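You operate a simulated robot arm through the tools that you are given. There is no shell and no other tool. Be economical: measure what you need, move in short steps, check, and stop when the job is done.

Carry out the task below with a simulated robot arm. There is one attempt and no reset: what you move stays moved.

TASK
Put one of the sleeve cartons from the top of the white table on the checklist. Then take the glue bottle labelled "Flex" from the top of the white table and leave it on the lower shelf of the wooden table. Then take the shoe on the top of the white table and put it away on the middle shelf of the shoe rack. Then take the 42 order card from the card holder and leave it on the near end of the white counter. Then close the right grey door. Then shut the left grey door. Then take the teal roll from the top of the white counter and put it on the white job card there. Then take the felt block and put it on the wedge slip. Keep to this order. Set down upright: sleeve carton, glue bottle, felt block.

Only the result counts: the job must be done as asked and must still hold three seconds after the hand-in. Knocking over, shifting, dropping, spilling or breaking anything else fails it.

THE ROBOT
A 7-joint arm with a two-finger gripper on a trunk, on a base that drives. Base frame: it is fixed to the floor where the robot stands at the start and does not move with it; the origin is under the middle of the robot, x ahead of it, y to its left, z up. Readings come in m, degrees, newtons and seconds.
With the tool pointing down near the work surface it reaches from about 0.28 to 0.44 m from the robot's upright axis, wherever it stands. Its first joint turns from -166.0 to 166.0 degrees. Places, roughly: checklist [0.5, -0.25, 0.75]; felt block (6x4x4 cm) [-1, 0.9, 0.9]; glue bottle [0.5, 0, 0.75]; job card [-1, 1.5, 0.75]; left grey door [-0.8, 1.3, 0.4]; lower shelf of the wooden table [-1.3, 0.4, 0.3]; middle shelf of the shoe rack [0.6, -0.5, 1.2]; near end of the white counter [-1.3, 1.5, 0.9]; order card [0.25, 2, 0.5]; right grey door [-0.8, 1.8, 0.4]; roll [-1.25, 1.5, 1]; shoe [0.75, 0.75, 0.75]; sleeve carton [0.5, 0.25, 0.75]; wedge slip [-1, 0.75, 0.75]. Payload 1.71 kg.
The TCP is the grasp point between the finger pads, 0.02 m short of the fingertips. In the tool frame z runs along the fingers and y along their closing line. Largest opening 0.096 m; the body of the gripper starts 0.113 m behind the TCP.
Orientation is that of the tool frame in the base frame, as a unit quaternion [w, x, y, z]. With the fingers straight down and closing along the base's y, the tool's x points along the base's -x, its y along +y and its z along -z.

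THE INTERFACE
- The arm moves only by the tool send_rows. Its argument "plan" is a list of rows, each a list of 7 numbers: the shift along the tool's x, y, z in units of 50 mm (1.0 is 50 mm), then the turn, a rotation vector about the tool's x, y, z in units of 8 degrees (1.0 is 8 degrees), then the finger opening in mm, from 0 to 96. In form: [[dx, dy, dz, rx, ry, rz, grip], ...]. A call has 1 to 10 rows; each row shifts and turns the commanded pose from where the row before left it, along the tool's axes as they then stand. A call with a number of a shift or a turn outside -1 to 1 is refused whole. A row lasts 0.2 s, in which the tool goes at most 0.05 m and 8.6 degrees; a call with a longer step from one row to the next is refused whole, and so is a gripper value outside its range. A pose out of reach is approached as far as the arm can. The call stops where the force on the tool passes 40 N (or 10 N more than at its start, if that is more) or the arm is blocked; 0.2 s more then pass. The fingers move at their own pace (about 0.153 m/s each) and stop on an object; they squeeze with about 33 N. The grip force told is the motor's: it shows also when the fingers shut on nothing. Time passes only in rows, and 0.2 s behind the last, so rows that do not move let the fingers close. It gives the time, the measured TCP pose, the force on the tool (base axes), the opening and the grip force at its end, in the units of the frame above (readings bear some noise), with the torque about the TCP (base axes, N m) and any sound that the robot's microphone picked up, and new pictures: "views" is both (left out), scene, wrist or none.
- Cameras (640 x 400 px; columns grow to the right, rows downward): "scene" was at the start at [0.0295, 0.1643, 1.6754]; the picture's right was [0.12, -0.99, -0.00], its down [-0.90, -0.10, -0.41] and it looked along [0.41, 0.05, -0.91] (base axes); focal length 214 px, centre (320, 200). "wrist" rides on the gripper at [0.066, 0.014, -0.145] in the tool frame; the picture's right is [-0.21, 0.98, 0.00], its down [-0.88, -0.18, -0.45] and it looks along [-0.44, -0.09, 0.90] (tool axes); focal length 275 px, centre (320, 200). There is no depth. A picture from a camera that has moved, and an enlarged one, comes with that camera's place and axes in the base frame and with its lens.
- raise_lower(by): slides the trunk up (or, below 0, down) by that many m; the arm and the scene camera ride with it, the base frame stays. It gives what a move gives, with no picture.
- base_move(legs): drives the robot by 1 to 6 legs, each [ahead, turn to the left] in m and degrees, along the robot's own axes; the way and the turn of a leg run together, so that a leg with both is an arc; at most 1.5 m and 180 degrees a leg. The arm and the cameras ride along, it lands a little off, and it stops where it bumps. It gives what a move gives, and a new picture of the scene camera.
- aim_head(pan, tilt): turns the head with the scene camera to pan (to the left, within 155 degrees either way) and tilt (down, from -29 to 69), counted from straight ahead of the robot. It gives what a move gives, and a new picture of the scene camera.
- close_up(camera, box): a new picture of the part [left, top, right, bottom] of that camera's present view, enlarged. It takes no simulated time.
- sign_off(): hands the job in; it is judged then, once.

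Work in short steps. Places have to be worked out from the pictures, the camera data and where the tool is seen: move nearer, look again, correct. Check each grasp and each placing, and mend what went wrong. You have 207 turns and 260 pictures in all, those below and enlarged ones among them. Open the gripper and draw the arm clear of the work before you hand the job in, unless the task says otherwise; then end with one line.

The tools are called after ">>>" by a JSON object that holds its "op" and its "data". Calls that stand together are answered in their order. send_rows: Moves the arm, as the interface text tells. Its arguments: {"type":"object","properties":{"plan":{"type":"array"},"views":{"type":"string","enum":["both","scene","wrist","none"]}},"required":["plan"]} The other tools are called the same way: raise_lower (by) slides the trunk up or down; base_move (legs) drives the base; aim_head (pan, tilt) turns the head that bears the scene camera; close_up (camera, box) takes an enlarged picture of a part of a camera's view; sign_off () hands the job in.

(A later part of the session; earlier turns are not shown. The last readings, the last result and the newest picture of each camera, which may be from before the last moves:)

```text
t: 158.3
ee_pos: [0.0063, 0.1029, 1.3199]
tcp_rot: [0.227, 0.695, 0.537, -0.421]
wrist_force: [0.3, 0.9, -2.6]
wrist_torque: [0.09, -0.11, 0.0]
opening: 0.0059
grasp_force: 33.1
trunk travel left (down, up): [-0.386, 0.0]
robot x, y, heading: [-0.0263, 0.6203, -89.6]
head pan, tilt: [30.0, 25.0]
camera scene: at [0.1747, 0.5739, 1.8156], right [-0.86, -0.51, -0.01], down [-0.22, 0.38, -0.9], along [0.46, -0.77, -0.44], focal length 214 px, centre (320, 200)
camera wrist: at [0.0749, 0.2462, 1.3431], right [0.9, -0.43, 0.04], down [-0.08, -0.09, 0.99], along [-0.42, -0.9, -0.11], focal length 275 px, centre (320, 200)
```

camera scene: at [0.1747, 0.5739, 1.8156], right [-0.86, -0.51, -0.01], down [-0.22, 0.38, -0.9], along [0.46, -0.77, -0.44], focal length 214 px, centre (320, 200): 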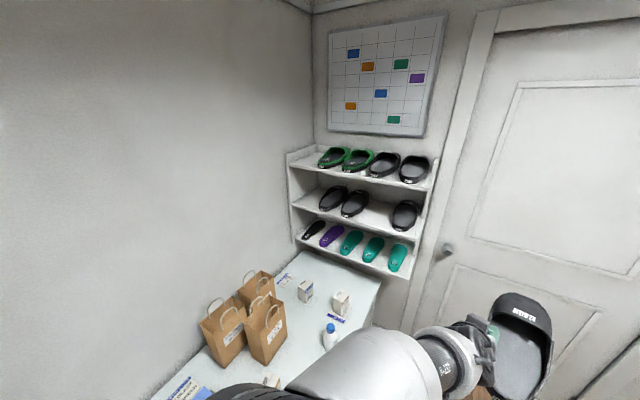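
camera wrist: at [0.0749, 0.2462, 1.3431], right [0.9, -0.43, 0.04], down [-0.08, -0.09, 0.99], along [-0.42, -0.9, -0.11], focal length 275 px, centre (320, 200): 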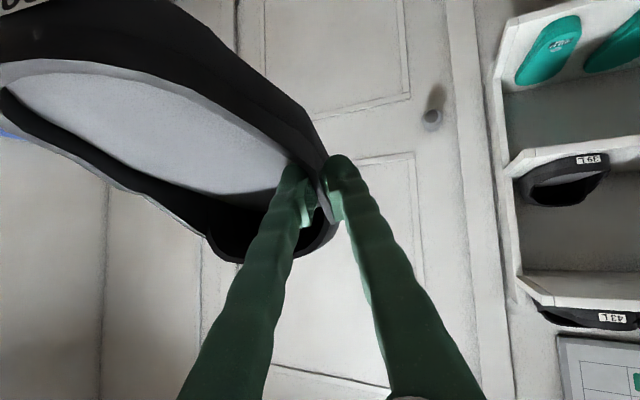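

Head is free. Best approach: stand at about (-0.05,0.1) facing +x so the slot is on the robot's right, away from the head. I first drive in an arc away from the table, then turn to heading 0.

>>> {"op": "base_move", "data": {"legs": [[0.3, -42], [0.33, 0], [0, 60]]}}

```text
t: 166.1
ee_pos: [-0.2167, -0.4002, 1.3161]
tcp_rot: [0.278, 0.655, 0.599, -0.367]
wrist_force: [0.0, -1.0, -3.0]
wrist_torque: [0.09, -0.09, 0.0]
opening: 0.006
grasp_force: 32.6
trunk travel left (down, up): [-0.386, 0.0]
robot x, y, heading: [-0.3634, 0.1014, -71.5]
head pan, tilt: [30.0, 25.0]
camera scene: at [-0.1477, 0.1272, 1.8158], right [-0.56, -0.83, -0.01], down [-0.35, 0.25, -0.9], along [0.75, -0.5, -0.43], focal length 214 px, centre (320, 200)
```

scene: 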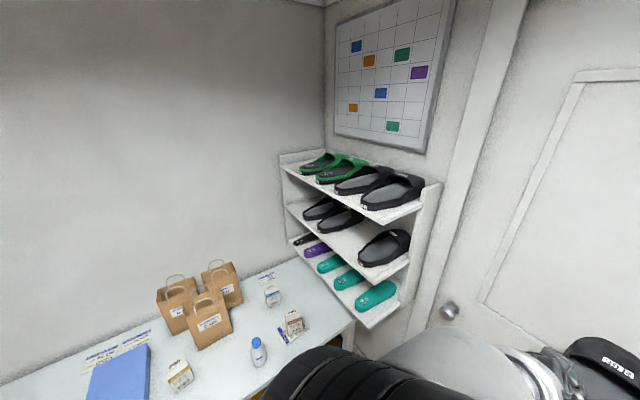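

>>> {"op": "base_move", "data": {"legs": [[0, 71]]}}

>>> {"op": "send_rows", "data": {"plan": [[0, 0, 0, 0.78, 0, 0.55, 0], [0, 0, 0, 0.78, 0, 0.55, 0], [0, 0, 0, 0.78, 0, 0.55, 0], [0, 0, 0, 0.78, 0, 0.55, 0], [0, 0, 0, 0.78, 0, 0.55, 0], [0, 0, 0, 0.78, 0, 0.55, 0], [0, 0, 0, 0.78, 0, 0.55, 0], [0, 0, 0, 0, 0, 0, 0]]}}

```text
t: 170.2
ee_pos: [0.1368, 0.0662, 1.3241]
tcp_rot: [0.45, 0.186, 0.859, -0.157]
wrist_force: [-0.7, 0.1, -3.0]
wrist_torque: [0.15, 0.05, -0.01]
opening: 0.0062
grasp_force: 32.9
trunk travel left (down, up): [-0.386, 0.0]
robot x, y, heading: [-0.3646, 0.1011, -0.1]
head pan, tilt: [30.0, 25.0]
camera scene: at [-0.3382, 0.3295, 1.8161], right [0.82, -0.57, -0.01], down [-0.26, -0.35, -0.9], along [0.51, 0.74, -0.43], focal length 214 px, centre (320, 200)
```

scene: 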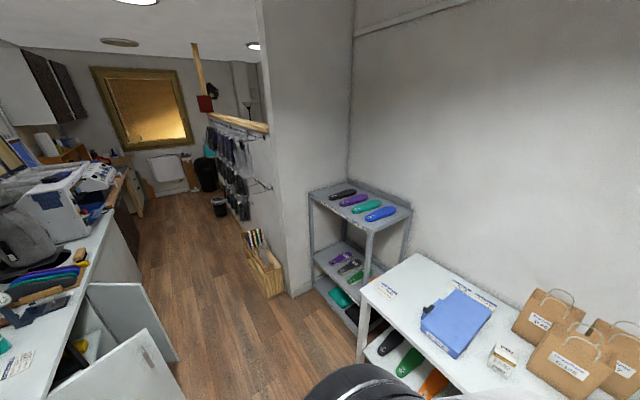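

```text
t: 172.0
ee_pos: [0.1156, 0.0666, 1.3327]
tcp_rot: [0.379, 0.557, 0.659, -0.334]
wrist_force: [1.2, 0.3, -2.8]
wrist_torque: [0.13, -0.1, 0.02]
opening: 0.006
grasp_force: 32.5
trunk travel left (down, up): [-0.386, 0.0]
robot x, y, heading: [-0.367, 0.0954, -0.2]
head pan, tilt: [30.0, 25.0]
camera scene: at [-0.312, 0.3001, 1.8157], right [0.5, -0.87, -0.01], down [-0.38, -0.21, -0.9], along [0.78, 0.45, -0.44], focal length 214 px, centre (320, 200)
camera wrist: at [0.1064, 0.2251, 1.3454], right [0.99, 0.05, 0.16], down [-0.16, -0.07, 0.99], along [0.06, -1.0, -0.06], focal length 275 px, centre (320, 200)
```

scene: 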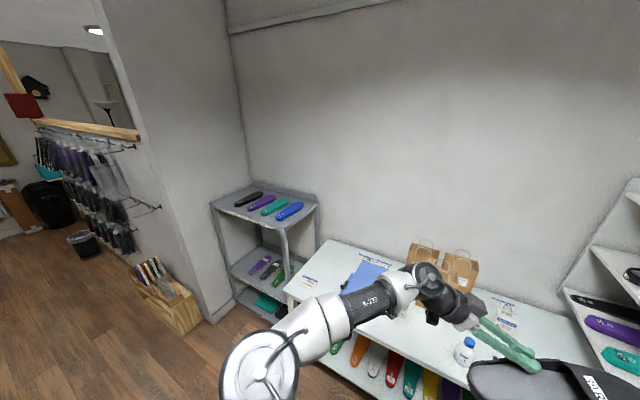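
wrist: 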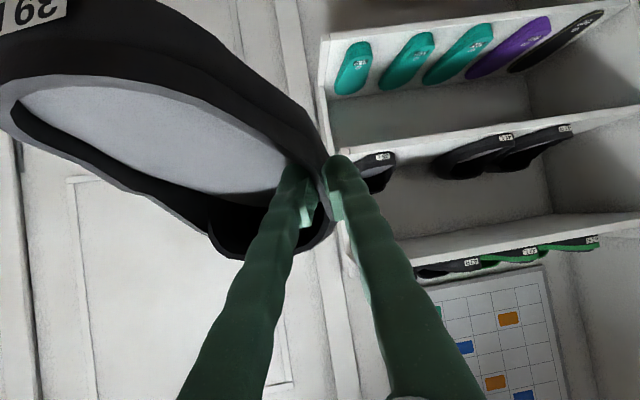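

Good view; labels confirm slot centre x≈0.43, label height z≈1.238, y≈-0.354. Re-orient the tool to azimuth -90° and near its grasp tilt.

>>> {"op": "close_up", "data": {"camera": "wrist", "box": [320, 80, 640, 280]}}

>>> {"op": "send_rows", "data": {"plan": [[0, 0, 0, 0.45, 0.5, 0.25, 0], [0, 0, 0, 0.45, 0.5, 0.25, 0], [0, 0, 0, 0, 0, 0, 0]], "views": "wrist"}}

```text
2.00 times, centred on (480, 180) of wrist
camera zoom: at [0.1064, 0.2251, 1.3454], right [0.99, 0.05, 0.16], down [-0.16, -0.07, 0.99], along [0.06, -1.0, -0.06], focal length 551 px, centre (0, 240)
```

zoom: 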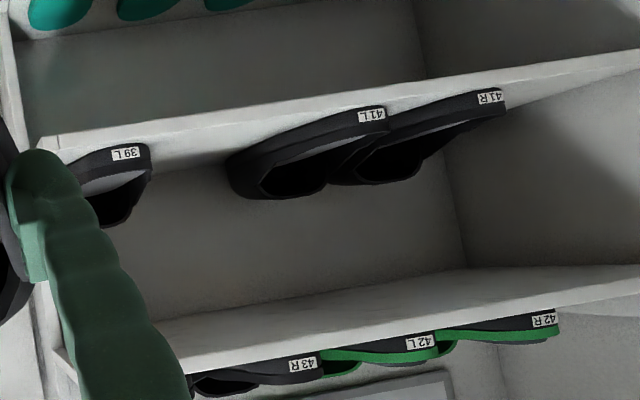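

```text
t: 172.8
ee_pos: [0.1164, 0.0664, 1.3305]
tcp_rot: [0.308, 0.623, 0.642, -0.323]
wrist_force: [0.2, 0.2, -2.0]
wrist_torque: [0.14, -0.11, 0.03]
opening: 0.006
grasp_force: 33.5
trunk travel left (down, up): [-0.386, 0.0]
robot x, y, heading: [-0.3616, 0.0947, -0.2]
head pan, tilt: [30.0, 25.0]
camera wrist: at [0.1306, 0.2223, 1.3668], right [0.98, -0.11, 0.13], down [-0.15, -0.18, 0.97], along [-0.08, -0.98, -0.19], focal length 275 px, centre (320, 200)
```

wrist: 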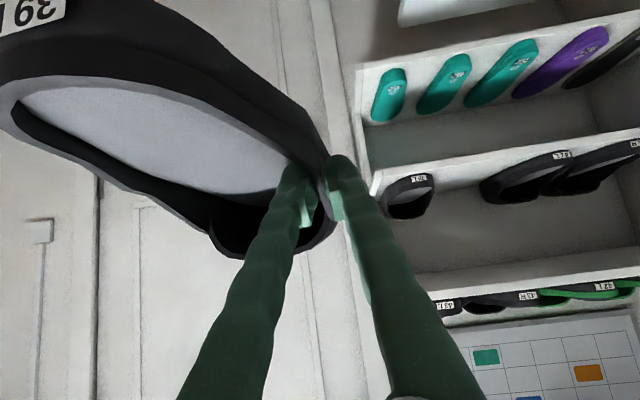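

Bring the TCP to y≈-0.13, z≈1.29 here (clear of the rack), then drive ahead 0.33 m sliding past the rack front with ~5 cm clearance.

>>> {"op": "send_rows", "data": {"plan": [[-0.35, 0.11, 0.72, 0, 0, 0, 0], [-0.35, 0.11, 0.72, 0, 0, 0, 0], [-0.35, 0.11, 0.72, 0, 0, 0, 0], [-0.35, 0.11, 0.72, 0, 0, 0, 0], [-0.35, 0.11, 0.65, 0, 0, 0, 0], [0, 0, 0, 0, 0, 0, 0]], "views": "wrist"}}

>>> {"op": "aim_head", "data": {"pan": -30, "tilt": 30}}

```text
t: 174.2
ee_pos: [0.1468, -0.1252, 1.2936]
tcp_rot: [0.307, 0.624, 0.642, -0.323]
wrist_force: [0.1, 1.0, -1.9]
wrist_torque: [0.1, -0.11, 0.06]
opening: 0.006
grasp_force: 32.8
trunk travel left (down, up): [-0.386, 0.0]
robot x, y, heading: [-0.363, 0.0956, -0.1]
head pan, tilt: [30.0, 25.0]
camera wrist: at [0.1606, 0.0296, 1.3294], right [0.98, -0.11, 0.13], down [-0.15, -0.18, 0.97], along [-0.08, -0.98, -0.19], focal length 275 px, centre (320, 200)
```

wrist: 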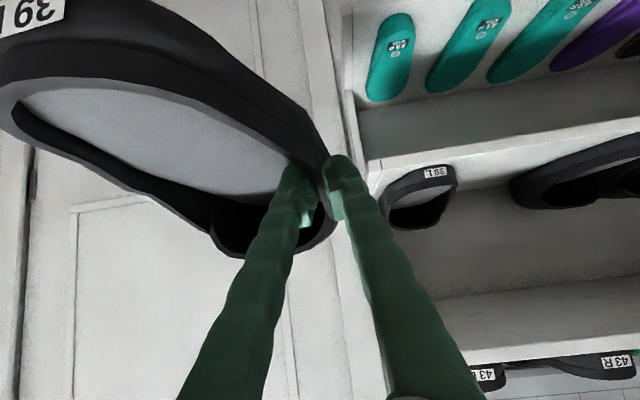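

```text
t: 175.5
ee_pos: [0.1464, -0.1263, 1.2938]
tcp_rot: [0.308, 0.624, 0.642, -0.323]
wrist_force: [1.3, -0.7, -2.1]
wrist_torque: [0.07, -0.15, -0.02]
opening: 0.0062
grasp_force: 32.4
trunk travel left (down, up): [-0.386, 0.0]
robot x, y, heading: [-0.3652, 0.0925, 0.0]
head pan, tilt: [-30.0, 30.0]
camera scene: at [-0.3127, 0.2086, 1.8077], right [-0.5, -0.87, 0.01], down [-0.45, 0.25, -0.86], along [0.74, -0.43, -0.51], focal length 214 px, centre (320, 200)
```

scene: 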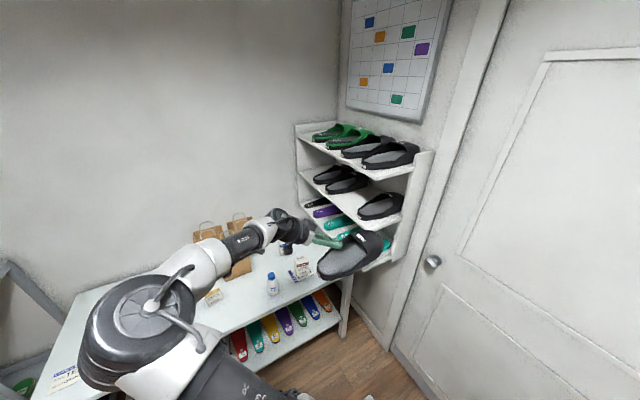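

Clear. Drive ahead 0.33 m.

>>> {"op": "base_move", "data": {"legs": [[0.33, 0]]}}

>>> {"op": "send_rows", "data": {"plan": [[0, 0, 0, 0, 0, 0, 0], [0, 0, 0, 0, 0, 0, 0]], "views": "wrist"}}

```text
t: 177.8
ee_pos: [0.4905, -0.1299, 1.2926]
tcp_rot: [0.307, 0.625, 0.641, -0.324]
wrist_force: [-0.2, -0.6, -2.4]
wrist_torque: [0.09, -0.06, -0.05]
opening: 0.0059
grasp_force: 33.0
trunk travel left (down, up): [-0.386, 0.0]
robot x, y, heading: [-0.0218, 0.0956, -0.8]
head pan, tilt: [-30.0, 30.0]
camera scene: at [0.0337, 0.2076, 1.8077], right [-0.51, -0.86, 0.01], down [-0.45, 0.25, -0.86], along [0.74, -0.44, -0.51], focal length 214 px, centre (320, 200)
```

scene: 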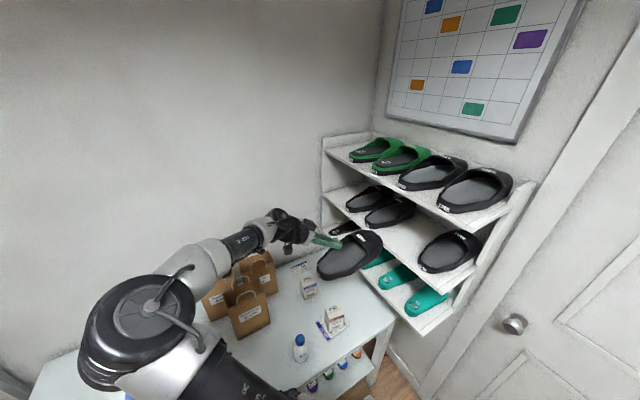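

```text
t: 178.4
ee_pos: [0.4699, -0.1298, 1.3006]
tcp_rot: [0.311, 0.628, 0.638, -0.318]
wrist_force: [-1.3, -0.5, -2.0]
wrist_torque: [0.14, -0.13, 0.03]
opening: 0.0059
grasp_force: 32.9
trunk travel left (down, up): [-0.386, 0.0]
robot x, y, heading: [-0.02, 0.0985, -0.3]
head pan, tilt: [-30.0, 30.0]
camera wrist: at [0.4845, 0.0255, 1.3364], right [0.98, -0.12, 0.15], down [-0.17, -0.18, 0.97], along [-0.09, -0.98, -0.19], focal length 275 px, centre (320, 200)
```

wrist: 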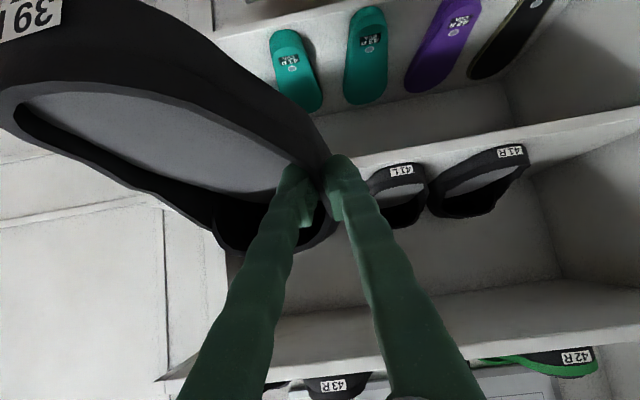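

Aligned: slot centre below/left of TCP as planned. Insert halfway along -y and check for contact.

>>> {"op": "send_rows", "data": {"plan": [[-0.49, 0.02, 0.68, 0, 0, 0, 0], [-0.49, 0.02, 0.68, 0, 0, 0, 0], [-0.49, 0.02, 0.68, 0, 0, 0, 0], [-0.49, 0.02, 0.68, 0, 0, 0, 0], [0, 0, 0, 0, 0, 0, 0]]}}

>>> {"op": "close_up", "data": {"camera": "scene", "box": [290, 120, 550, 340]}}

```text
t: 179.7
ee_pos: [0.4754, -0.2959, 1.2943]
tcp_rot: [0.31, 0.628, 0.639, -0.317]
wrist_force: [0.4, -0.6, -1.9]
wrist_torque: [0.09, -0.12, -0.06]
opening: 0.006
grasp_force: 33.0
trunk travel left (down, up): [-0.386, 0.0]
robot x, y, heading: [-0.0219, 0.097, -0.3]
head pan, tilt: [-30.0, 30.0]
camera scene: at [0.0319, 0.2088, 1.8077], right [-0.5, -0.86, 0.01], down [-0.45, 0.25, -0.86], along [0.74, -0.44, -0.51], focal length 214 px, centre (320, 200)
camera wrist: at [0.4893, -0.1403, 1.3303], right [0.98, -0.12, 0.15], down [-0.17, -0.18, 0.97], along [-0.09, -0.98, -0.19], focal length 275 px, centre (320, 200)
```

scene: 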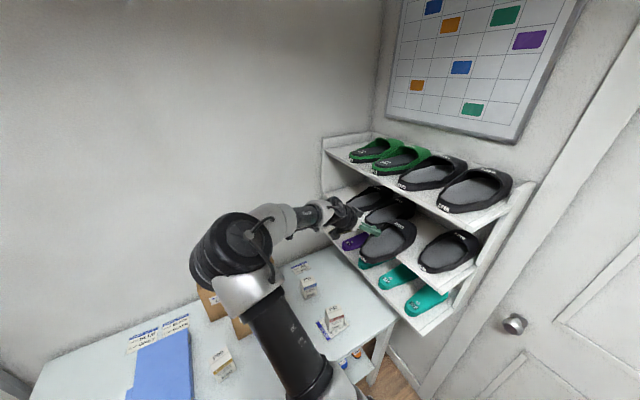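
wrist: 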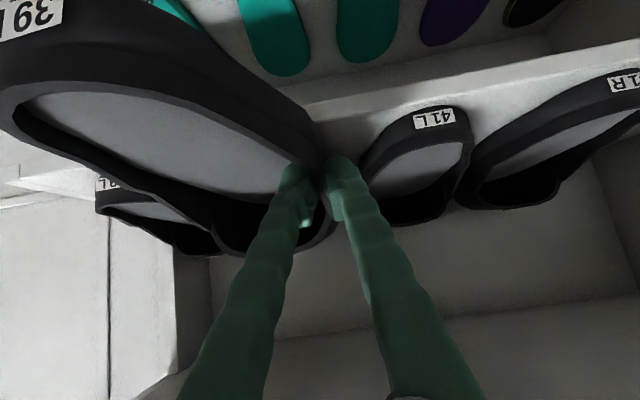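

```text
1.82 times, centred on (420, 230) of scene
camera zoom: at [0.0319, 0.2088, 1.8077], right [-0.5, -0.86, 0.01], down [-0.45, 0.25, -0.86], along [0.74, -0.44, -0.51], focal length 390 px, centre (138, 146)
```

zoom: 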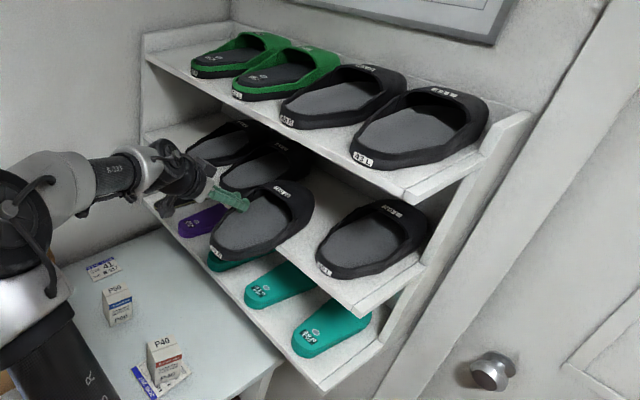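

Shoe enters the slot cleanly. Continue to y≈-0.46.

>>> {"op": "send_rows", "data": {"plan": [[-0.48, 0, 0.66, 0, 0, 0, 0], [-0.48, 0, 0.66, 0, 0, 0, 0], [-0.48, 0, 0.66, 0, 0, 0, 0], [-0.47, 0, 0.64, 0, 0, 0, 0], [0, 0, 0, 0, 0, 0, 0]]}}

>>> {"op": "close_up", "data": {"camera": "scene", "box": [290, 120, 550, 340]}}

```text
t: 180.8
ee_pos: [0.4774, -0.4597, 1.2935]
tcp_rot: [0.311, 0.627, 0.639, -0.319]
wrist_force: [-1.1, -0.1, -1.9]
wrist_torque: [0.14, -0.09, 0.0]
opening: 0.0059
grasp_force: 32.3
trunk travel left (down, up): [-0.386, 0.0]
robot x, y, heading: [-0.0184, 0.0964, -0.2]
head pan, tilt: [-30.0, 30.0]
camera scene: at [0.0319, 0.2088, 1.8077], right [-0.5, -0.86, 0.01], down [-0.45, 0.25, -0.86], along [0.74, -0.44, -0.51], focal length 214 px, centre (320, 200)
camera wrist: at [0.4913, -0.3047, 1.3298], right [0.98, -0.12, 0.15], down [-0.17, -0.18, 0.97], along [-0.09, -0.98, -0.19], focal length 275 px, centre (320, 200)
```

scene: 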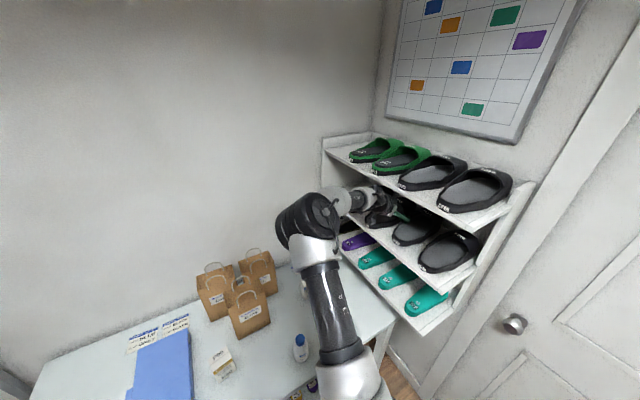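
wrist: 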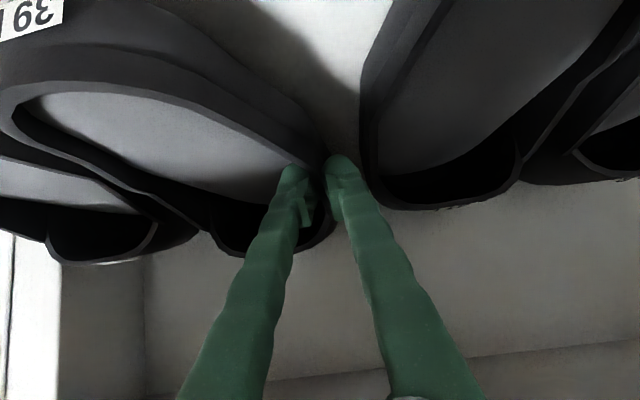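

```text
1.82 times, centred on (420, 230) of scene
camera zoom: at [0.0319, 0.2088, 1.8077], right [-0.5, -0.86, 0.01], down [-0.45, 0.25, -0.86], along [0.74, -0.44, -0.51], focal length 390 px, centre (138, 146)
```

zoom: 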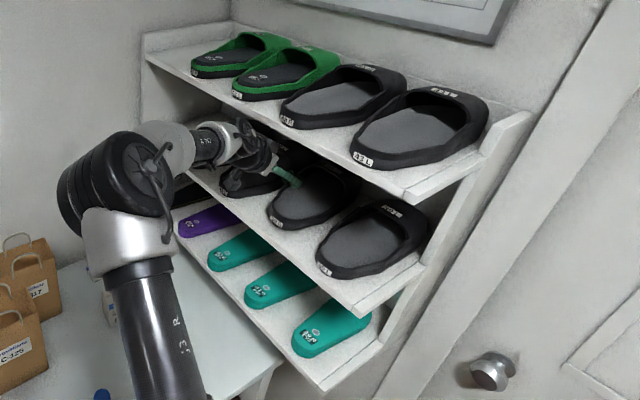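

In place over the slot. Level the toe and lower gently to contact.

>>> {"op": "send_rows", "data": {"plan": [[0.08, 0, 0.06, 0, 0.17, 0, 0], [0.08, 0, 0.06, 0, 0.17, 0, 0], [0.06, 0, 0.048, 0, 0, 0, 0], [0.06, 0, 0.048, 0, 0, 0, 0], [0, 0, 0, 0, 0, 0, 0]], "views": "none"}}

>>> {"op": "send_rows", "data": {"plan": [[0.048, 0, 0.036, 0, 0, 0, 0], [0.048, 0, 0.036, 0, 0, 0, 0], [0, 0, 0, 0, 0, 0, 0]]}}

```text
t: 182.1
ee_pos: [0.4772, -0.458, 1.2769]
tcp_rot: [0.296, 0.635, 0.645, -0.304]
wrist_force: [4.0, 6.1, 4.7]
wrist_torque: [-1.0, 0.1, 0.35]
opening: 0.0062
grasp_force: 33.5
trunk travel left (down, up): [-0.386, 0.0]
robot x, y, heading: [-0.0189, 0.0963, -0.3]
head pan, tilt: [-30.0, 30.0]
```

```text
t: 182.8
ee_pos: [0.4774, -0.4575, 1.2757]
tcp_rot: [0.3, 0.634, 0.644, -0.305]
wrist_force: [6.4, 4.2, 28.3]
wrist_torque: [-0.24, 0.22, 0.34]
opening: 0.0059
grasp_force: 33.0
trunk travel left (down, up): [-0.386, 0.0]
robot x, y, heading: [-0.0178, 0.0959, -0.1]
head pan, tilt: [-30.0, 30.0]
camera scene: at [0.0306, 0.211, 1.8077], right [-0.51, -0.86, 0.01], down [-0.45, 0.25, -0.86], along [0.74, -0.44, -0.51], focal length 214 px, centre (320, 200)
camera wrist: at [0.4909, -0.3044, 1.317], right [0.98, -0.12, 0.15], down [-0.17, -0.22, 0.96], along [-0.08, -0.97, -0.23], focal length 275 px, centre (320, 200)
```

scene: 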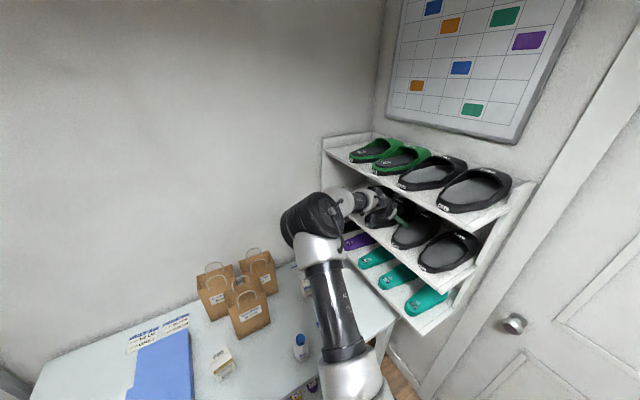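
wrist: 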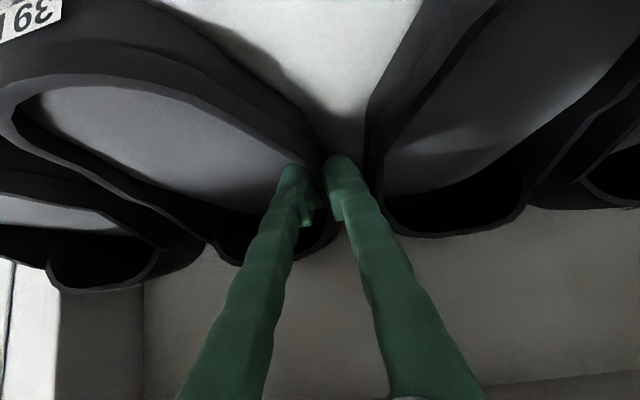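

Contact (28 N). Ease off, open only 18 mm, and withdraw along the tool axis.

>>> {"op": "send_rows", "data": {"plan": [[-0.03, 0, -0.02, 0, 0, 0, 0], [0, 0, 0, 0, 0, 0, 18], [0, 0, 0, 0, 0, 0, 22], [0, 0, -0.15, 0, 0, 0, 22], [0, 0, -0.3, 0, 0, 0, 22], [0, 0, 0, 0, 0, 0, 22]]}}

```text
t: 184.2
ee_pos: [0.4758, -0.4427, 1.286]
tcp_rot: [0.296, 0.635, 0.646, -0.304]
wrist_force: [-0.2, -0.3, -0.6]
wrist_torque: [0.01, 0.0, 0.01]
opening: 0.0218
grasp_force: 0.0
trunk travel left (down, up): [-0.386, 0.0]
robot x, y, heading: [-0.0208, 0.0955, -0.4]
head pan, tilt: [-30.0, 30.0]
camera scene: at [0.0317, 0.2073, 1.8077], right [-0.51, -0.86, 0.01], down [-0.45, 0.25, -0.86], along [0.74, -0.44, -0.51], focal length 214 px, centre (320, 200)
camera wrist: at [0.4906, -0.289, 1.3296], right [0.98, -0.12, 0.14], down [-0.17, -0.22, 0.96], along [-0.09, -0.97, -0.24], focal length 275 px, centre (320, 200)
```

scene: 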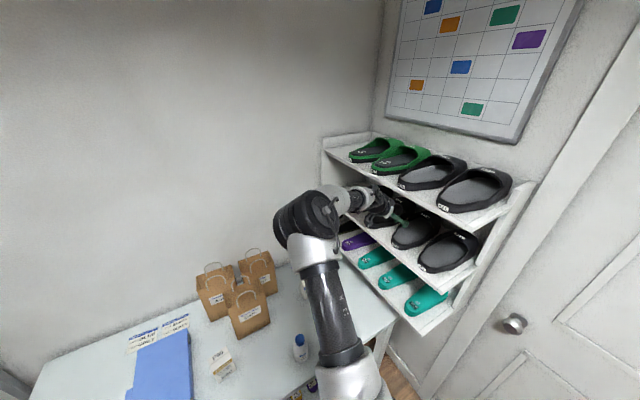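
wrist: 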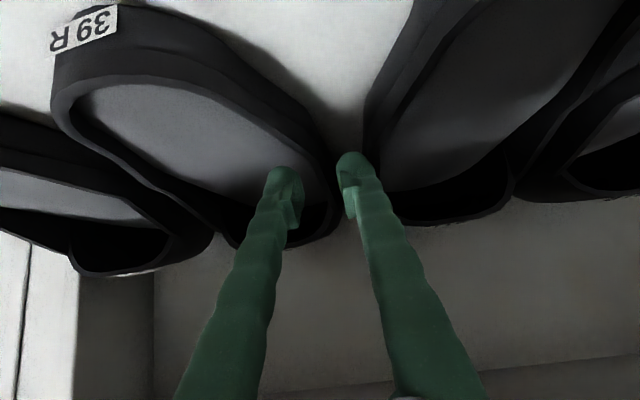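

Shoe released and sitting level between its neighbours. Withdraw along the axis further.

>>> {"op": "send_rows", "data": {"plan": [[0, 0, -0.7, 0, 0, 0, 22], [0, 0, -0.8, 0, 0, 0, 22], [0.1, 0, -0.9, 0, 0, 0, 22], [0.2, 0, -0.9, 0, 0, 0, 22], [0.2, 0, -0.9, 0, 0, 0, 22], [0.2, 0, -0.9, 0, 0, 0, 22], [0, 0, 0, 0, 0, 0, 22]]}}

>>> {"op": "close_up", "data": {"camera": "scene", "box": [290, 120, 550, 340]}}

```text
t: 185.8
ee_pos: [0.4787, -0.2252, 1.4193]
tcp_rot: [0.295, 0.636, 0.646, -0.303]
wrist_force: [-0.1, 0.3, -0.1]
wrist_torque: [-0.03, 0.01, -0.03]
opening: 0.0217
grasp_force: 0.1
trunk travel left (down, up): [-0.386, 0.0]
robot x, y, heading: [-0.0182, 0.0941, -0.2]
head pan, tilt: [-30.0, 30.0]
camera scene: at [0.0325, 0.2065, 1.8078], right [-0.51, -0.86, 0.01], down [-0.45, 0.25, -0.86], along [0.74, -0.44, -0.51], focal length 214 px, centre (320, 200)
camera wrist: at [0.4935, -0.0715, 1.4633], right [0.98, -0.12, 0.14], down [-0.17, -0.22, 0.96], along [-0.09, -0.97, -0.24], focal length 275 px, centre (320, 200)
```

scene: 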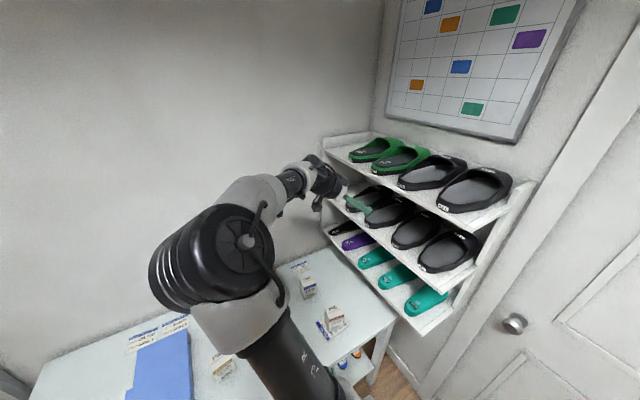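
wrist: 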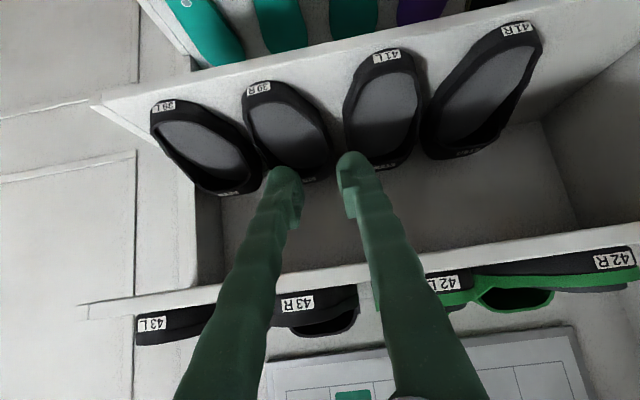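

```text
1.82 times, centred on (420, 230) of scene
camera zoom: at [0.0325, 0.2065, 1.8078], right [-0.51, -0.86, 0.01], down [-0.45, 0.25, -0.86], along [0.74, -0.44, -0.51], focal length 390 px, centre (138, 146)
```

zoom: 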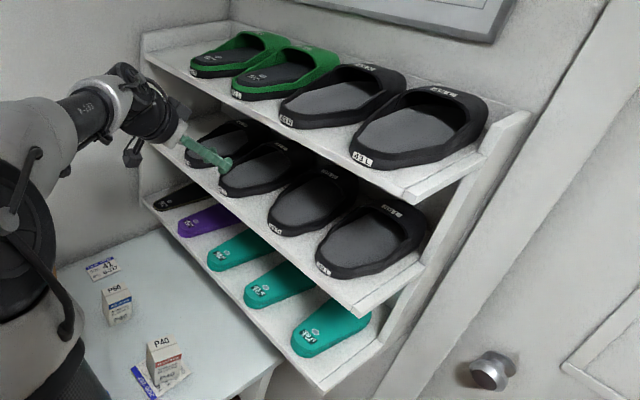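

The 39R shoe is in the rack slot. Next: the card holder. Back away and bring the arm to a neutral pose (tool down).

>>> {"op": "base_move", "data": {"legs": [[-0.35, 0]]}}

>>> {"op": "send_rows", "data": {"plan": [[0, 0, 0, -0.6, 0.6, -0.5, 60], [0, 0, 0, -0.6, 0.6, -0.5, 60], [0, 0, 0, -0.6, 0.6, -0.5, 60], [0, 0, 0, -0.6, 0.6, -0.5, 60], [0, 0, 0, -0.4, 0.8, -0.5, 60], [0, 0, 0, 0, 0.9, -0.6, 60], [0, 0, 0, 0, 0.9, -0.6, 60], [0, 0, 0, 0, 0, 0, 60]]}}

```text
t: 188.2
ee_pos: [0.1278, -0.2196, 1.4195]
tcp_rot: [0.297, 0.634, 0.648, -0.301]
wrist_force: [0.2, 0.2, -0.1]
wrist_torque: [0.04, -0.05, 0.03]
opening: 0.0218
grasp_force: 0.0
trunk travel left (down, up): [-0.386, 0.0]
robot x, y, heading: [-0.3685, 0.0983, 0.0]
head pan, tilt: [-30.0, 30.0]
camera scene: at [-0.3209, 0.2093, 1.8078], right [-0.5, -0.87, 0.01], down [-0.45, 0.25, -0.86], along [0.74, -0.43, -0.51], focal length 214 px, centre (320, 200)
```

scene: 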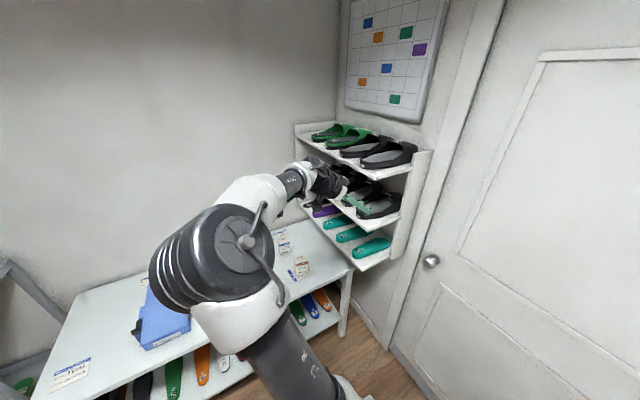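

```text
refused: row 6 steps farther than a row can; nothing moved
```

>>> {"op": "send_rows", "data": {"plan": [[0, 0, 0, 0, 1, 0, 60], [0, 0, 0, 0, 1, 0, 60], [0, 0, 0, 0, 1, 0, 60], [0, 0, 0, 0, 1, 0, 60], [0, 0, 0, 0, 1, 0, 60], [0, 0, 0, 0, 1, 0, 60], [0, 0, 0, 0, 0.2, -0.7, 60], [0, 0, 0, 0, 0, -1, 60], [0, 0, 0, 0, 0, -1, 60], [0, 0, 0, 0, 0, -1, 60]], "views": "none"}}

>>> {"op": "send_rows", "data": {"plan": [[0, 0, 0.7, 0, 0, -1, 60], [0, 0, 0.7, 0, 0, -1, 60], [0, 0, 0.7, 0, 0, -1, 60], [0, 0, 0.7, 0, 0, -1, 60], [0, 0.5, 0.7, 0, 0, -1, 60], [0, 0.8, 0, 0, 0, -1, 60], [0, 0.8, 0, 0, 0, -0.5, 60], [0, 0.8, 0, 0, 0, 0, 60], [0, 0.8, 0, 0, 0, 0, 60]], "views": "none"}}

>>> {"op": "aim_head", "data": {"pan": 75, "tilt": 30}}

```text
t: 190.4
ee_pos: [0.1083, -0.2207, 1.428]
tcp_rot: [0.0, 0.497, 0.868, -0.002]
wrist_force: [-0.2, -0.1, 0.3]
wrist_torque: [0.02, 0.02, 0.0]
opening: 0.0598
grasp_force: 0.1
trunk travel left (down, up): [-0.386, 0.0]
robot x, y, heading: [-0.3698, 0.0973, 0.1]
head pan, tilt: [-30.0, 30.0]
```

```text
t: 192.4
ee_pos: [0.1484, -0.041, 1.2514]
tcp_rot: [-0.001, 0.066, 0.998, -0.005]
wrist_force: [0.4, 0.3, -0.4]
wrist_torque: [-0.02, 0.0, -0.01]
opening: 0.06
grasp_force: 0.2
trunk travel left (down, up): [-0.386, 0.0]
robot x, y, heading: [-0.3691, 0.0939, -0.3]
head pan, tilt: [-30.0, 30.0]
```

```text
t: 194.3
ee_pos: [0.1481, -0.0435, 1.2519]
tcp_rot: [-0.001, 0.069, 0.998, -0.003]
wrist_force: [0.2, 0.2, 0.6]
wrist_torque: [0.0, -0.03, 0.04]
opening: 0.0601
grasp_force: 0.0
trunk travel left (down, up): [-0.386, 0.0]
robot x, y, heading: [-0.3695, 0.0941, 0.0]
head pan, tilt: [75.0, 30.0]
camera scene: at [-0.3739, 0.3418, 1.8087], right [0.97, -0.26, -0.02], down [-0.14, -0.48, -0.86], along [0.22, 0.84, -0.5], focal length 214 px, centre (320, 200)
```

scene: 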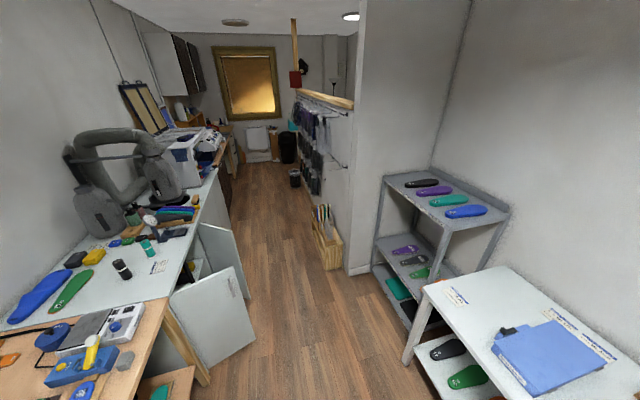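

Card holder stands by the pillar near (0.1–0.25, 1.9). Drive toward it to about (-0.19,1.15).

>>> {"op": "base_move", "data": {"legs": [[0, 80], [1.05, 0]]}}

>>> {"op": "aim_head", "data": {"pan": -30, "tilt": 50}}

>>> {"op": "close_up", "data": {"camera": "scene", "box": [200, 80, 440, 280]}}

```text
t: 204.1
ee_pos: [0.0916, 1.6124, 1.2503]
tcp_rot: [0.002, -0.579, 0.815, -0.004]
wrist_force: [-0.7, 1.6, -0.3]
wrist_torque: [0.0, -0.01, 0.04]
opening: 0.0598
grasp_force: 0.0
trunk travel left (down, up): [-0.386, 0.0]
robot x, y, heading: [-0.1467, 1.1323, 78.2]
head pan, tilt: [75.0, 30.0]
camera scene: at [-0.3858, 1.1781, 1.8086], right [0.45, 0.89, -0.02], down [0.44, -0.24, -0.86], along [-0.78, 0.38, -0.5], focal length 214 px, centre (320, 200)
```

scene: 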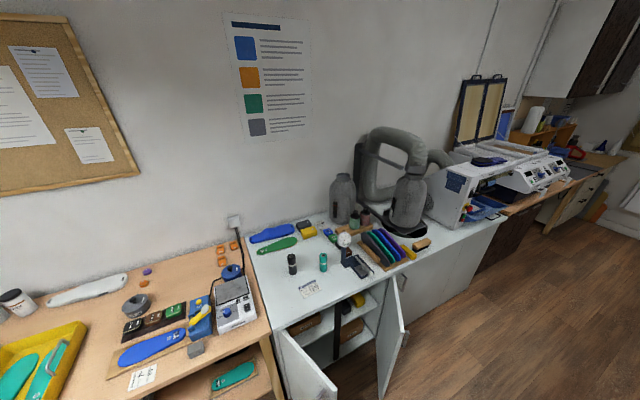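

```text
t: 205.9
ee_pos: [0.0871, 1.5919, 1.2587]
tcp_rot: [0.007, -0.58, 0.815, 0.002]
wrist_force: [0.1, 0.3, 0.8]
wrist_torque: [0.01, 0.0, -0.01]
opening: 0.0603
grasp_force: 0.0
trunk travel left (down, up): [-0.386, 0.0]
robot x, y, heading: [-0.1474, 1.1345, 78.4]
head pan, tilt: [-30.0, 50.0]
camera scene: at [-0.2541, 1.194, 1.7784], right [0.75, -0.66, 0.01], down [-0.51, -0.58, -0.63], along [0.42, 0.47, -0.78], focal length 214 px, centre (320, 200)
```

scene: 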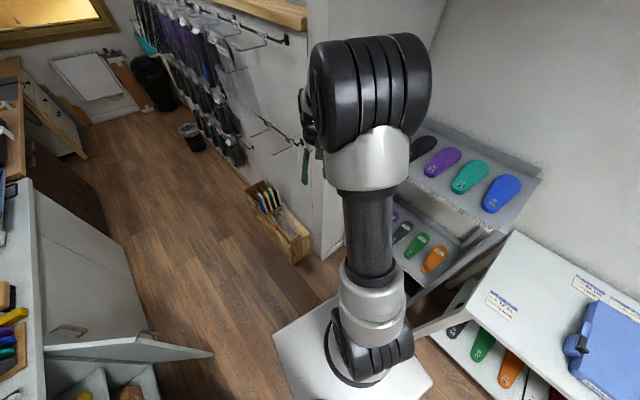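

```text
2.00 times, centred on (320, 180) of scene
camera zoom: at [-0.2541, 1.194, 1.7784], right [0.75, -0.66, 0.01], down [-0.51, -0.58, -0.63], along [0.42, 0.47, -0.78], focal length 429 px, centre (320, 240)
```

zoom: 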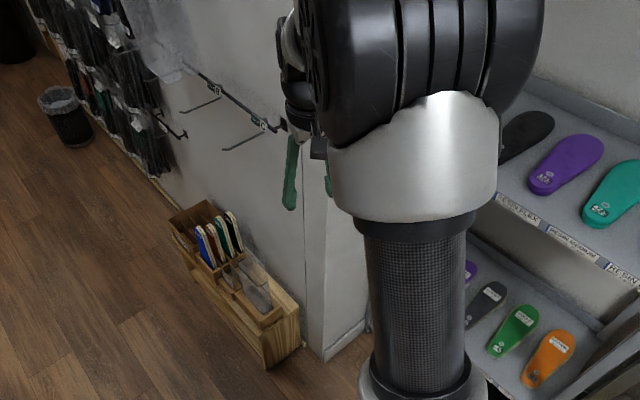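

The holder is a wooden box on the floor with colored cards and tools. Lower the trunk, square up to heading 90° and move nearer, then view it with the wrist camera from above.

>>> {"op": "raise_lower", "data": {"by": -0.3}}

>>> {"op": "base_move", "data": {"legs": [[0, 12], [0.3, 0]]}}

>>> {"op": "send_rows", "data": {"plan": [[0, 0, 0, 0, 0, 0, 60], [0, 0, 0, 0, 0, 0, 60]]}}

```text
t: 208.9
ee_pos: [0.0879, 1.592, 0.9589]
tcp_rot: [0.008, -0.579, 0.815, 0.002]
wrist_force: [-0.7, 0.0, 0.9]
wrist_torque: [-0.01, 0.0, 0.01]
opening: 0.0598
grasp_force: 0.1
trunk travel left (down, up): [-0.086, 0.3]
robot x, y, heading: [-0.1521, 1.1292, 78.3]
head pan, tilt: [-30.0, 50.0]
```

```text
t: 211.9
ee_pos: [-0.0101, 1.9295, 0.9577]
tcp_rot: [0.007, -0.658, 0.753, 0.003]
wrist_force: [0.1, 0.5, -0.1]
wrist_torque: [-0.02, -0.02, 0.0]
opening: 0.0598
grasp_force: 0.2
trunk travel left (down, up): [-0.086, 0.3]
robot x, y, heading: [-0.1501, 1.4319, 89.8]
head pan, tilt: [-30.0, 50.0]
camera scene: at [-0.2644, 1.4655, 1.4786], right [0.86, -0.5, 0.01], down [-0.39, -0.67, -0.63], along [0.32, 0.54, -0.78], focal length 214 px, centre (320, 200)
```

scene: 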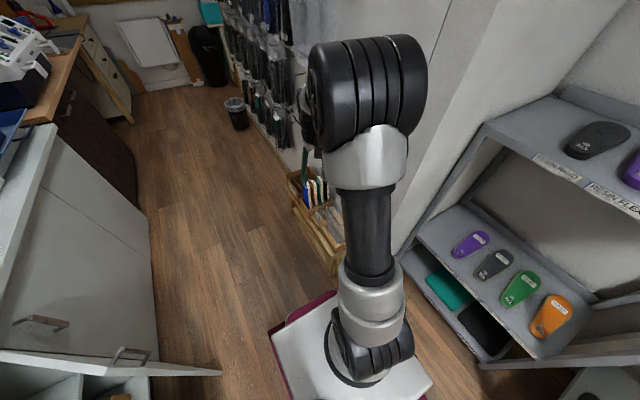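

```text
t: 212.5
ee_pos: [-0.0109, 1.9146, 0.9668]
tcp_rot: [0.013, -0.659, 0.752, 0.009]
wrist_force: [0.2, 0.1, -0.5]
wrist_torque: [0.05, 0.04, 0.0]
opening: 0.0596
grasp_force: 0.2
trunk travel left (down, up): [-0.086, 0.3]
robot x, y, heading: [-0.1492, 1.4308, 89.8]
head pan, tilt: [-30.0, 50.0]
camera scene: at [-0.2643, 1.4637, 1.4787], right [0.86, -0.5, 0.01], down [-0.39, -0.67, -0.63], along [0.32, 0.54, -0.77], focal length 214 px, centre (320, 200)
camera wrist: at [-0.0331, 1.8458, 1.1107], right [-0.94, 0.33, 0.0], down [0.3, 0.83, 0.47], along [0.16, 0.45, -0.88], focal length 275 px, centre (320, 200)
```

scene: 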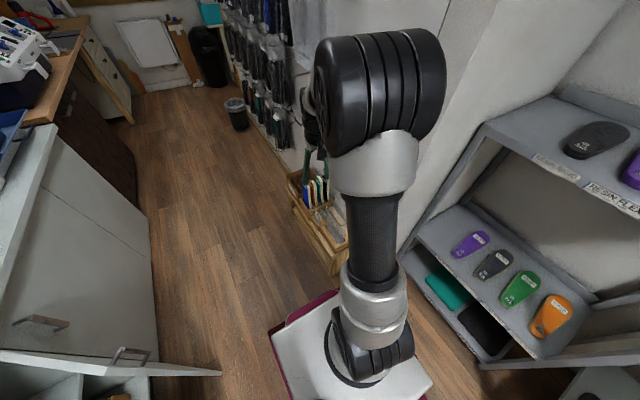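
wrist: 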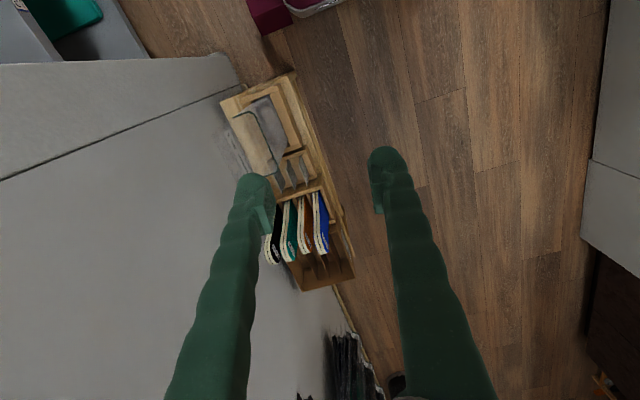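

>>> {"op": "close_up", "data": {"camera": "wrist", "box": [200, 60, 380, 300]}}

>>> {"op": "close_up", "data": {"camera": "scene", "box": [270, 140, 360, 280]}}

```text
1.67 times, centred on (290, 180) of wrist
camera zoom: at [-0.0331, 1.8458, 1.1107], right [-0.94, 0.33, 0.0], down [0.3, 0.83, 0.47], along [0.16, 0.45, -0.88], focal length 459 px, centre (370, 233)
```

zoom: 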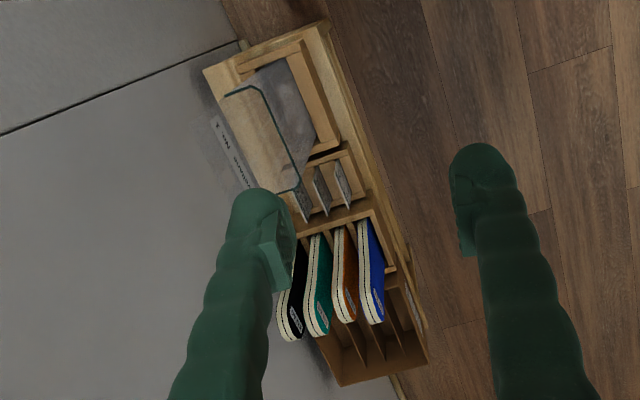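

```text
2.86 times, centred on (315, 210) of scene
camera zoom: at [-0.2643, 1.4637, 1.4787], right [0.86, -0.5, 0.01], down [-0.39, -0.67, -0.63], along [0.32, 0.54, -0.77], focal length 613 px, centre (334, 171)
```

zoom: 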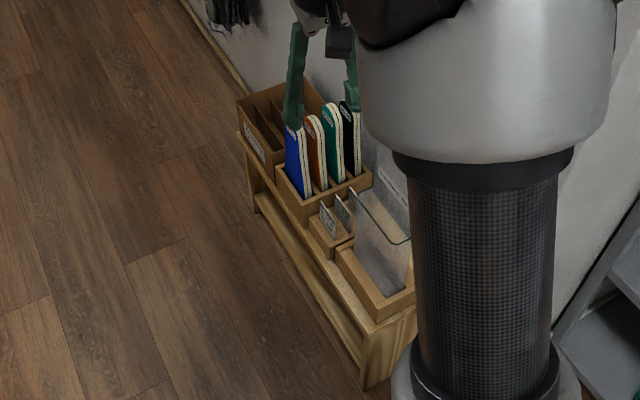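

>>> {"op": "close_up", "data": {"camera": "scene", "box": [308, 198, 338, 232]}}

>>> {"op": "close_up", "data": {"camera": "wrist", "box": [270, 130, 330, 210]}}

```text
11.76 times, centred on (323, 215) of scene
camera zoom: at [-0.2643, 1.4637, 1.4787], right [0.86, -0.5, 0.01], down [-0.39, -0.67, -0.63], along [0.32, 0.54, -0.77], focal length 2523 px, centre (285, 24)
```

zoom: 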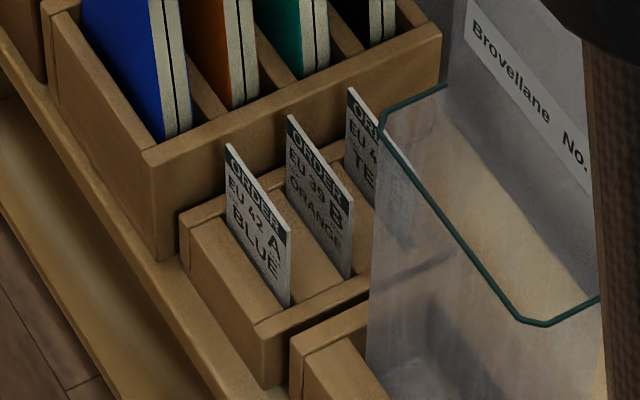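

```text
5.00 times, centred on (300, 170) of wrist
camera zoom: at [-0.0331, 1.8458, 1.1107], right [-0.94, 0.33, 0.0], down [0.3, 0.83, 0.47], along [0.16, 0.45, -0.88], focal length 1376 px, centre (420, 350)
```

zoom: 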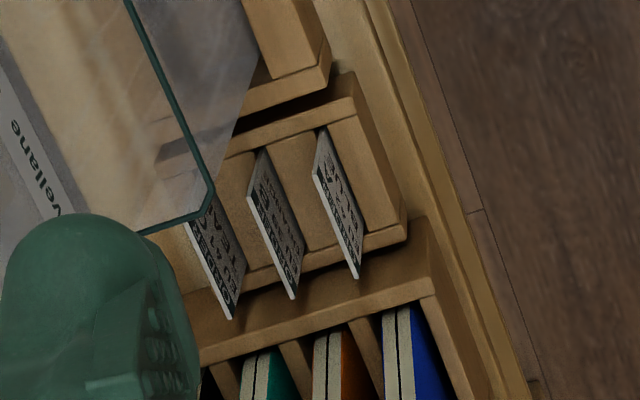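

The leftmost order card reads "EU 42 A BLUE"; its top edge is at x≈0.112, y 2.085–2.157, z≈0.41, with an acrylic pocket (z≈0.55) just south of it. To keep the wrist camera away from the acrylic I flip the tool 180° about its axis.

>>> {"op": "send_rows", "data": {"plan": [[0, 0, 0, 0, 0, -1, 60], [0, 0, 0, 0, 0, -1, 60], [0, 0, 0, 0, 0, -1, 60], [0, 0, 0, 0, 0, -1, 60], [0, 0, 0, 0, 0, -1, 60], [0, 0, 0, 0, 0, -1, 60], [0, 0, 0, 0, 0, -1, 60], [0, 0, 0, 0, 0, -1, 60], [0, 0, 0, 0, 0, -1, 60], [0, 0, 0, 0, 0, -1, 60]], "views": "none"}}

>>> {"op": "send_rows", "data": {"plan": [[0, 0, 0, 0, 0, -1, 60], [0, 0, 0, 0, 0, -1, 60], [0, 0, 0, 0, 0, -1, 60], [0, 0, 0, 0, 0, -1, 60], [0, 0, 0, 0, 0, -1, 60], [0, 0, 0, 0, 0, -1, 60], [0, 0, 0, 0, 0, -1, 60], [0, 0, 0, 0, 0, -1, 60], [0, 0, 0, 0, 0, -1, 60], [0, 0, 0, 0, 0, -1, 60]], "views": "scene"}}

```text
t: 214.7
ee_pos: [-0.0113, 1.914, 0.966]
tcp_rot: [-0.015, 0.988, -0.152, 0.002]
wrist_force: [-0.5, 0.2, -0.1]
wrist_torque: [-0.02, -0.01, 0.02]
opening: 0.0604
grasp_force: 0.1
trunk travel left (down, up): [-0.086, 0.3]
robot x, y, heading: [-0.1492, 1.429, 89.7]
head pan, tilt: [-30.0, 50.0]
```

```text
t: 216.9
ee_pos: [-0.0105, 1.9147, 0.965]
tcp_rot: [-0.01, 0.855, 0.519, 0.012]
wrist_force: [0.2, 0.3, 1.1]
wrist_torque: [-0.01, 0.0, -0.01]
opening: 0.0601
grasp_force: 0.0
trunk travel left (down, up): [-0.086, 0.3]
robot x, y, heading: [-0.1485, 1.4314, 89.9]
head pan, tilt: [-30.0, 50.0]
camera scene: at [-0.2643, 1.465, 1.4786], right [0.86, -0.5, 0.01], down [-0.39, -0.67, -0.63], along [0.32, 0.54, -0.78], focal length 214 px, centre (320, 200)
```

scene: 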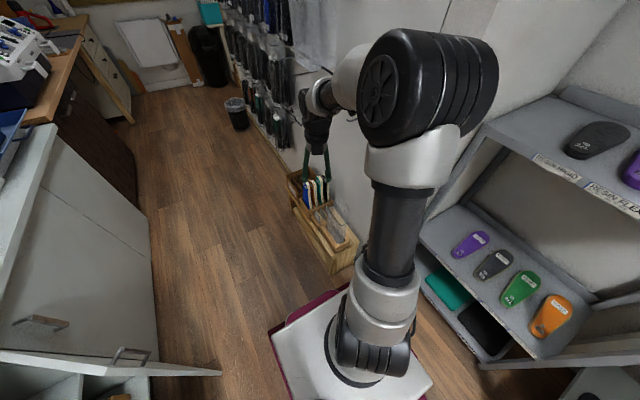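

The flip works. Finish the yaw, lower the trunk and arm beside the box before moving over it (pegs above at z≈1.1).

>>> {"op": "raise_lower", "data": {"by": -0.086}}

>>> {"op": "send_rows", "data": {"plan": [[0, 0, 0, 0, 0, -0.9, 60], [0, 0, 0, 0, 0, -0.9, 50], [0, 0, 0.5, 0, 0, -0.8, 50], [0, 0, 0.8, 0, 0, -0.8, 40], [0, 0, 0.9, 0, 0, 0, 30], [0, 0, 0.9, 0, 0, 0, 24], [0, 0, 0.9, 0, 0, 0, 24], [0, 0, 0.9, 0, 0, 0, 24], [0, 0, 0, 0, 0, 0, 24]]}}

```text
t: 218.1
ee_pos: [-0.0118, 1.914, 0.8808]
tcp_rot: [-0.01, 0.855, 0.518, 0.01]
wrist_force: [1.0, -0.2, 0.3]
wrist_torque: [0.0, 0.0, 0.01]
opening: 0.06
grasp_force: 0.1
trunk travel left (down, up): [0.0, 0.386]
robot x, y, heading: [-0.1493, 1.4325, 89.7]
head pan, tilt: [-30.0, 50.0]
```

```text
t: 220.1
ee_pos: [-0.0108, 1.9198, 0.6363]
tcp_rot: [-0.007, 0.709, 0.705, 0.012]
wrist_force: [-0.4, 0.0, -0.9]
wrist_torque: [0.02, 0.03, 0.01]
opening: 0.024
grasp_force: 0.2
trunk travel left (down, up): [0.0, 0.386]
robot x, y, heading: [-0.1497, 1.4323, 90.0]
head pan, tilt: [-30.0, 50.0]
camera scene: at [-0.2641, 1.4641, 1.394], right [0.86, -0.5, 0.01], down [-0.39, -0.67, -0.63], along [0.32, 0.54, -0.78], focal length 214 px, centre (320, 200)
camera wrist: at [0.0035, 1.9809, 0.7842], right [0.98, -0.21, 0.0], down [-0.19, -0.89, 0.42], along [-0.09, -0.41, -0.91], focal length 275 px, centre (320, 200)
```

scene: 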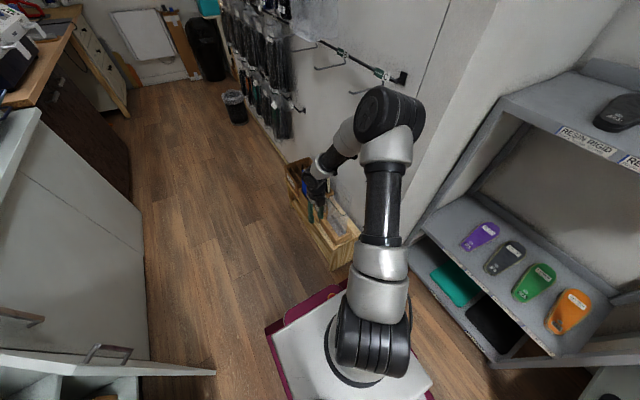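
wrist: 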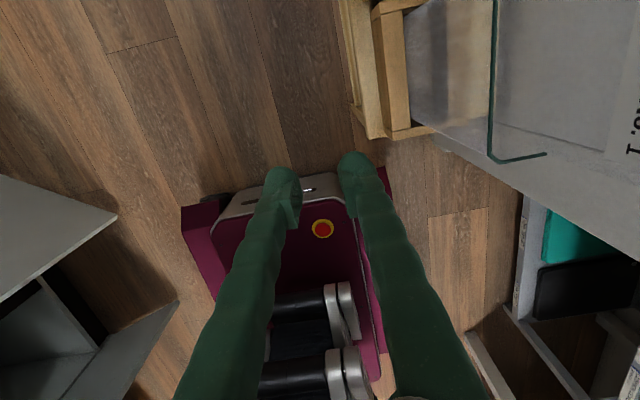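

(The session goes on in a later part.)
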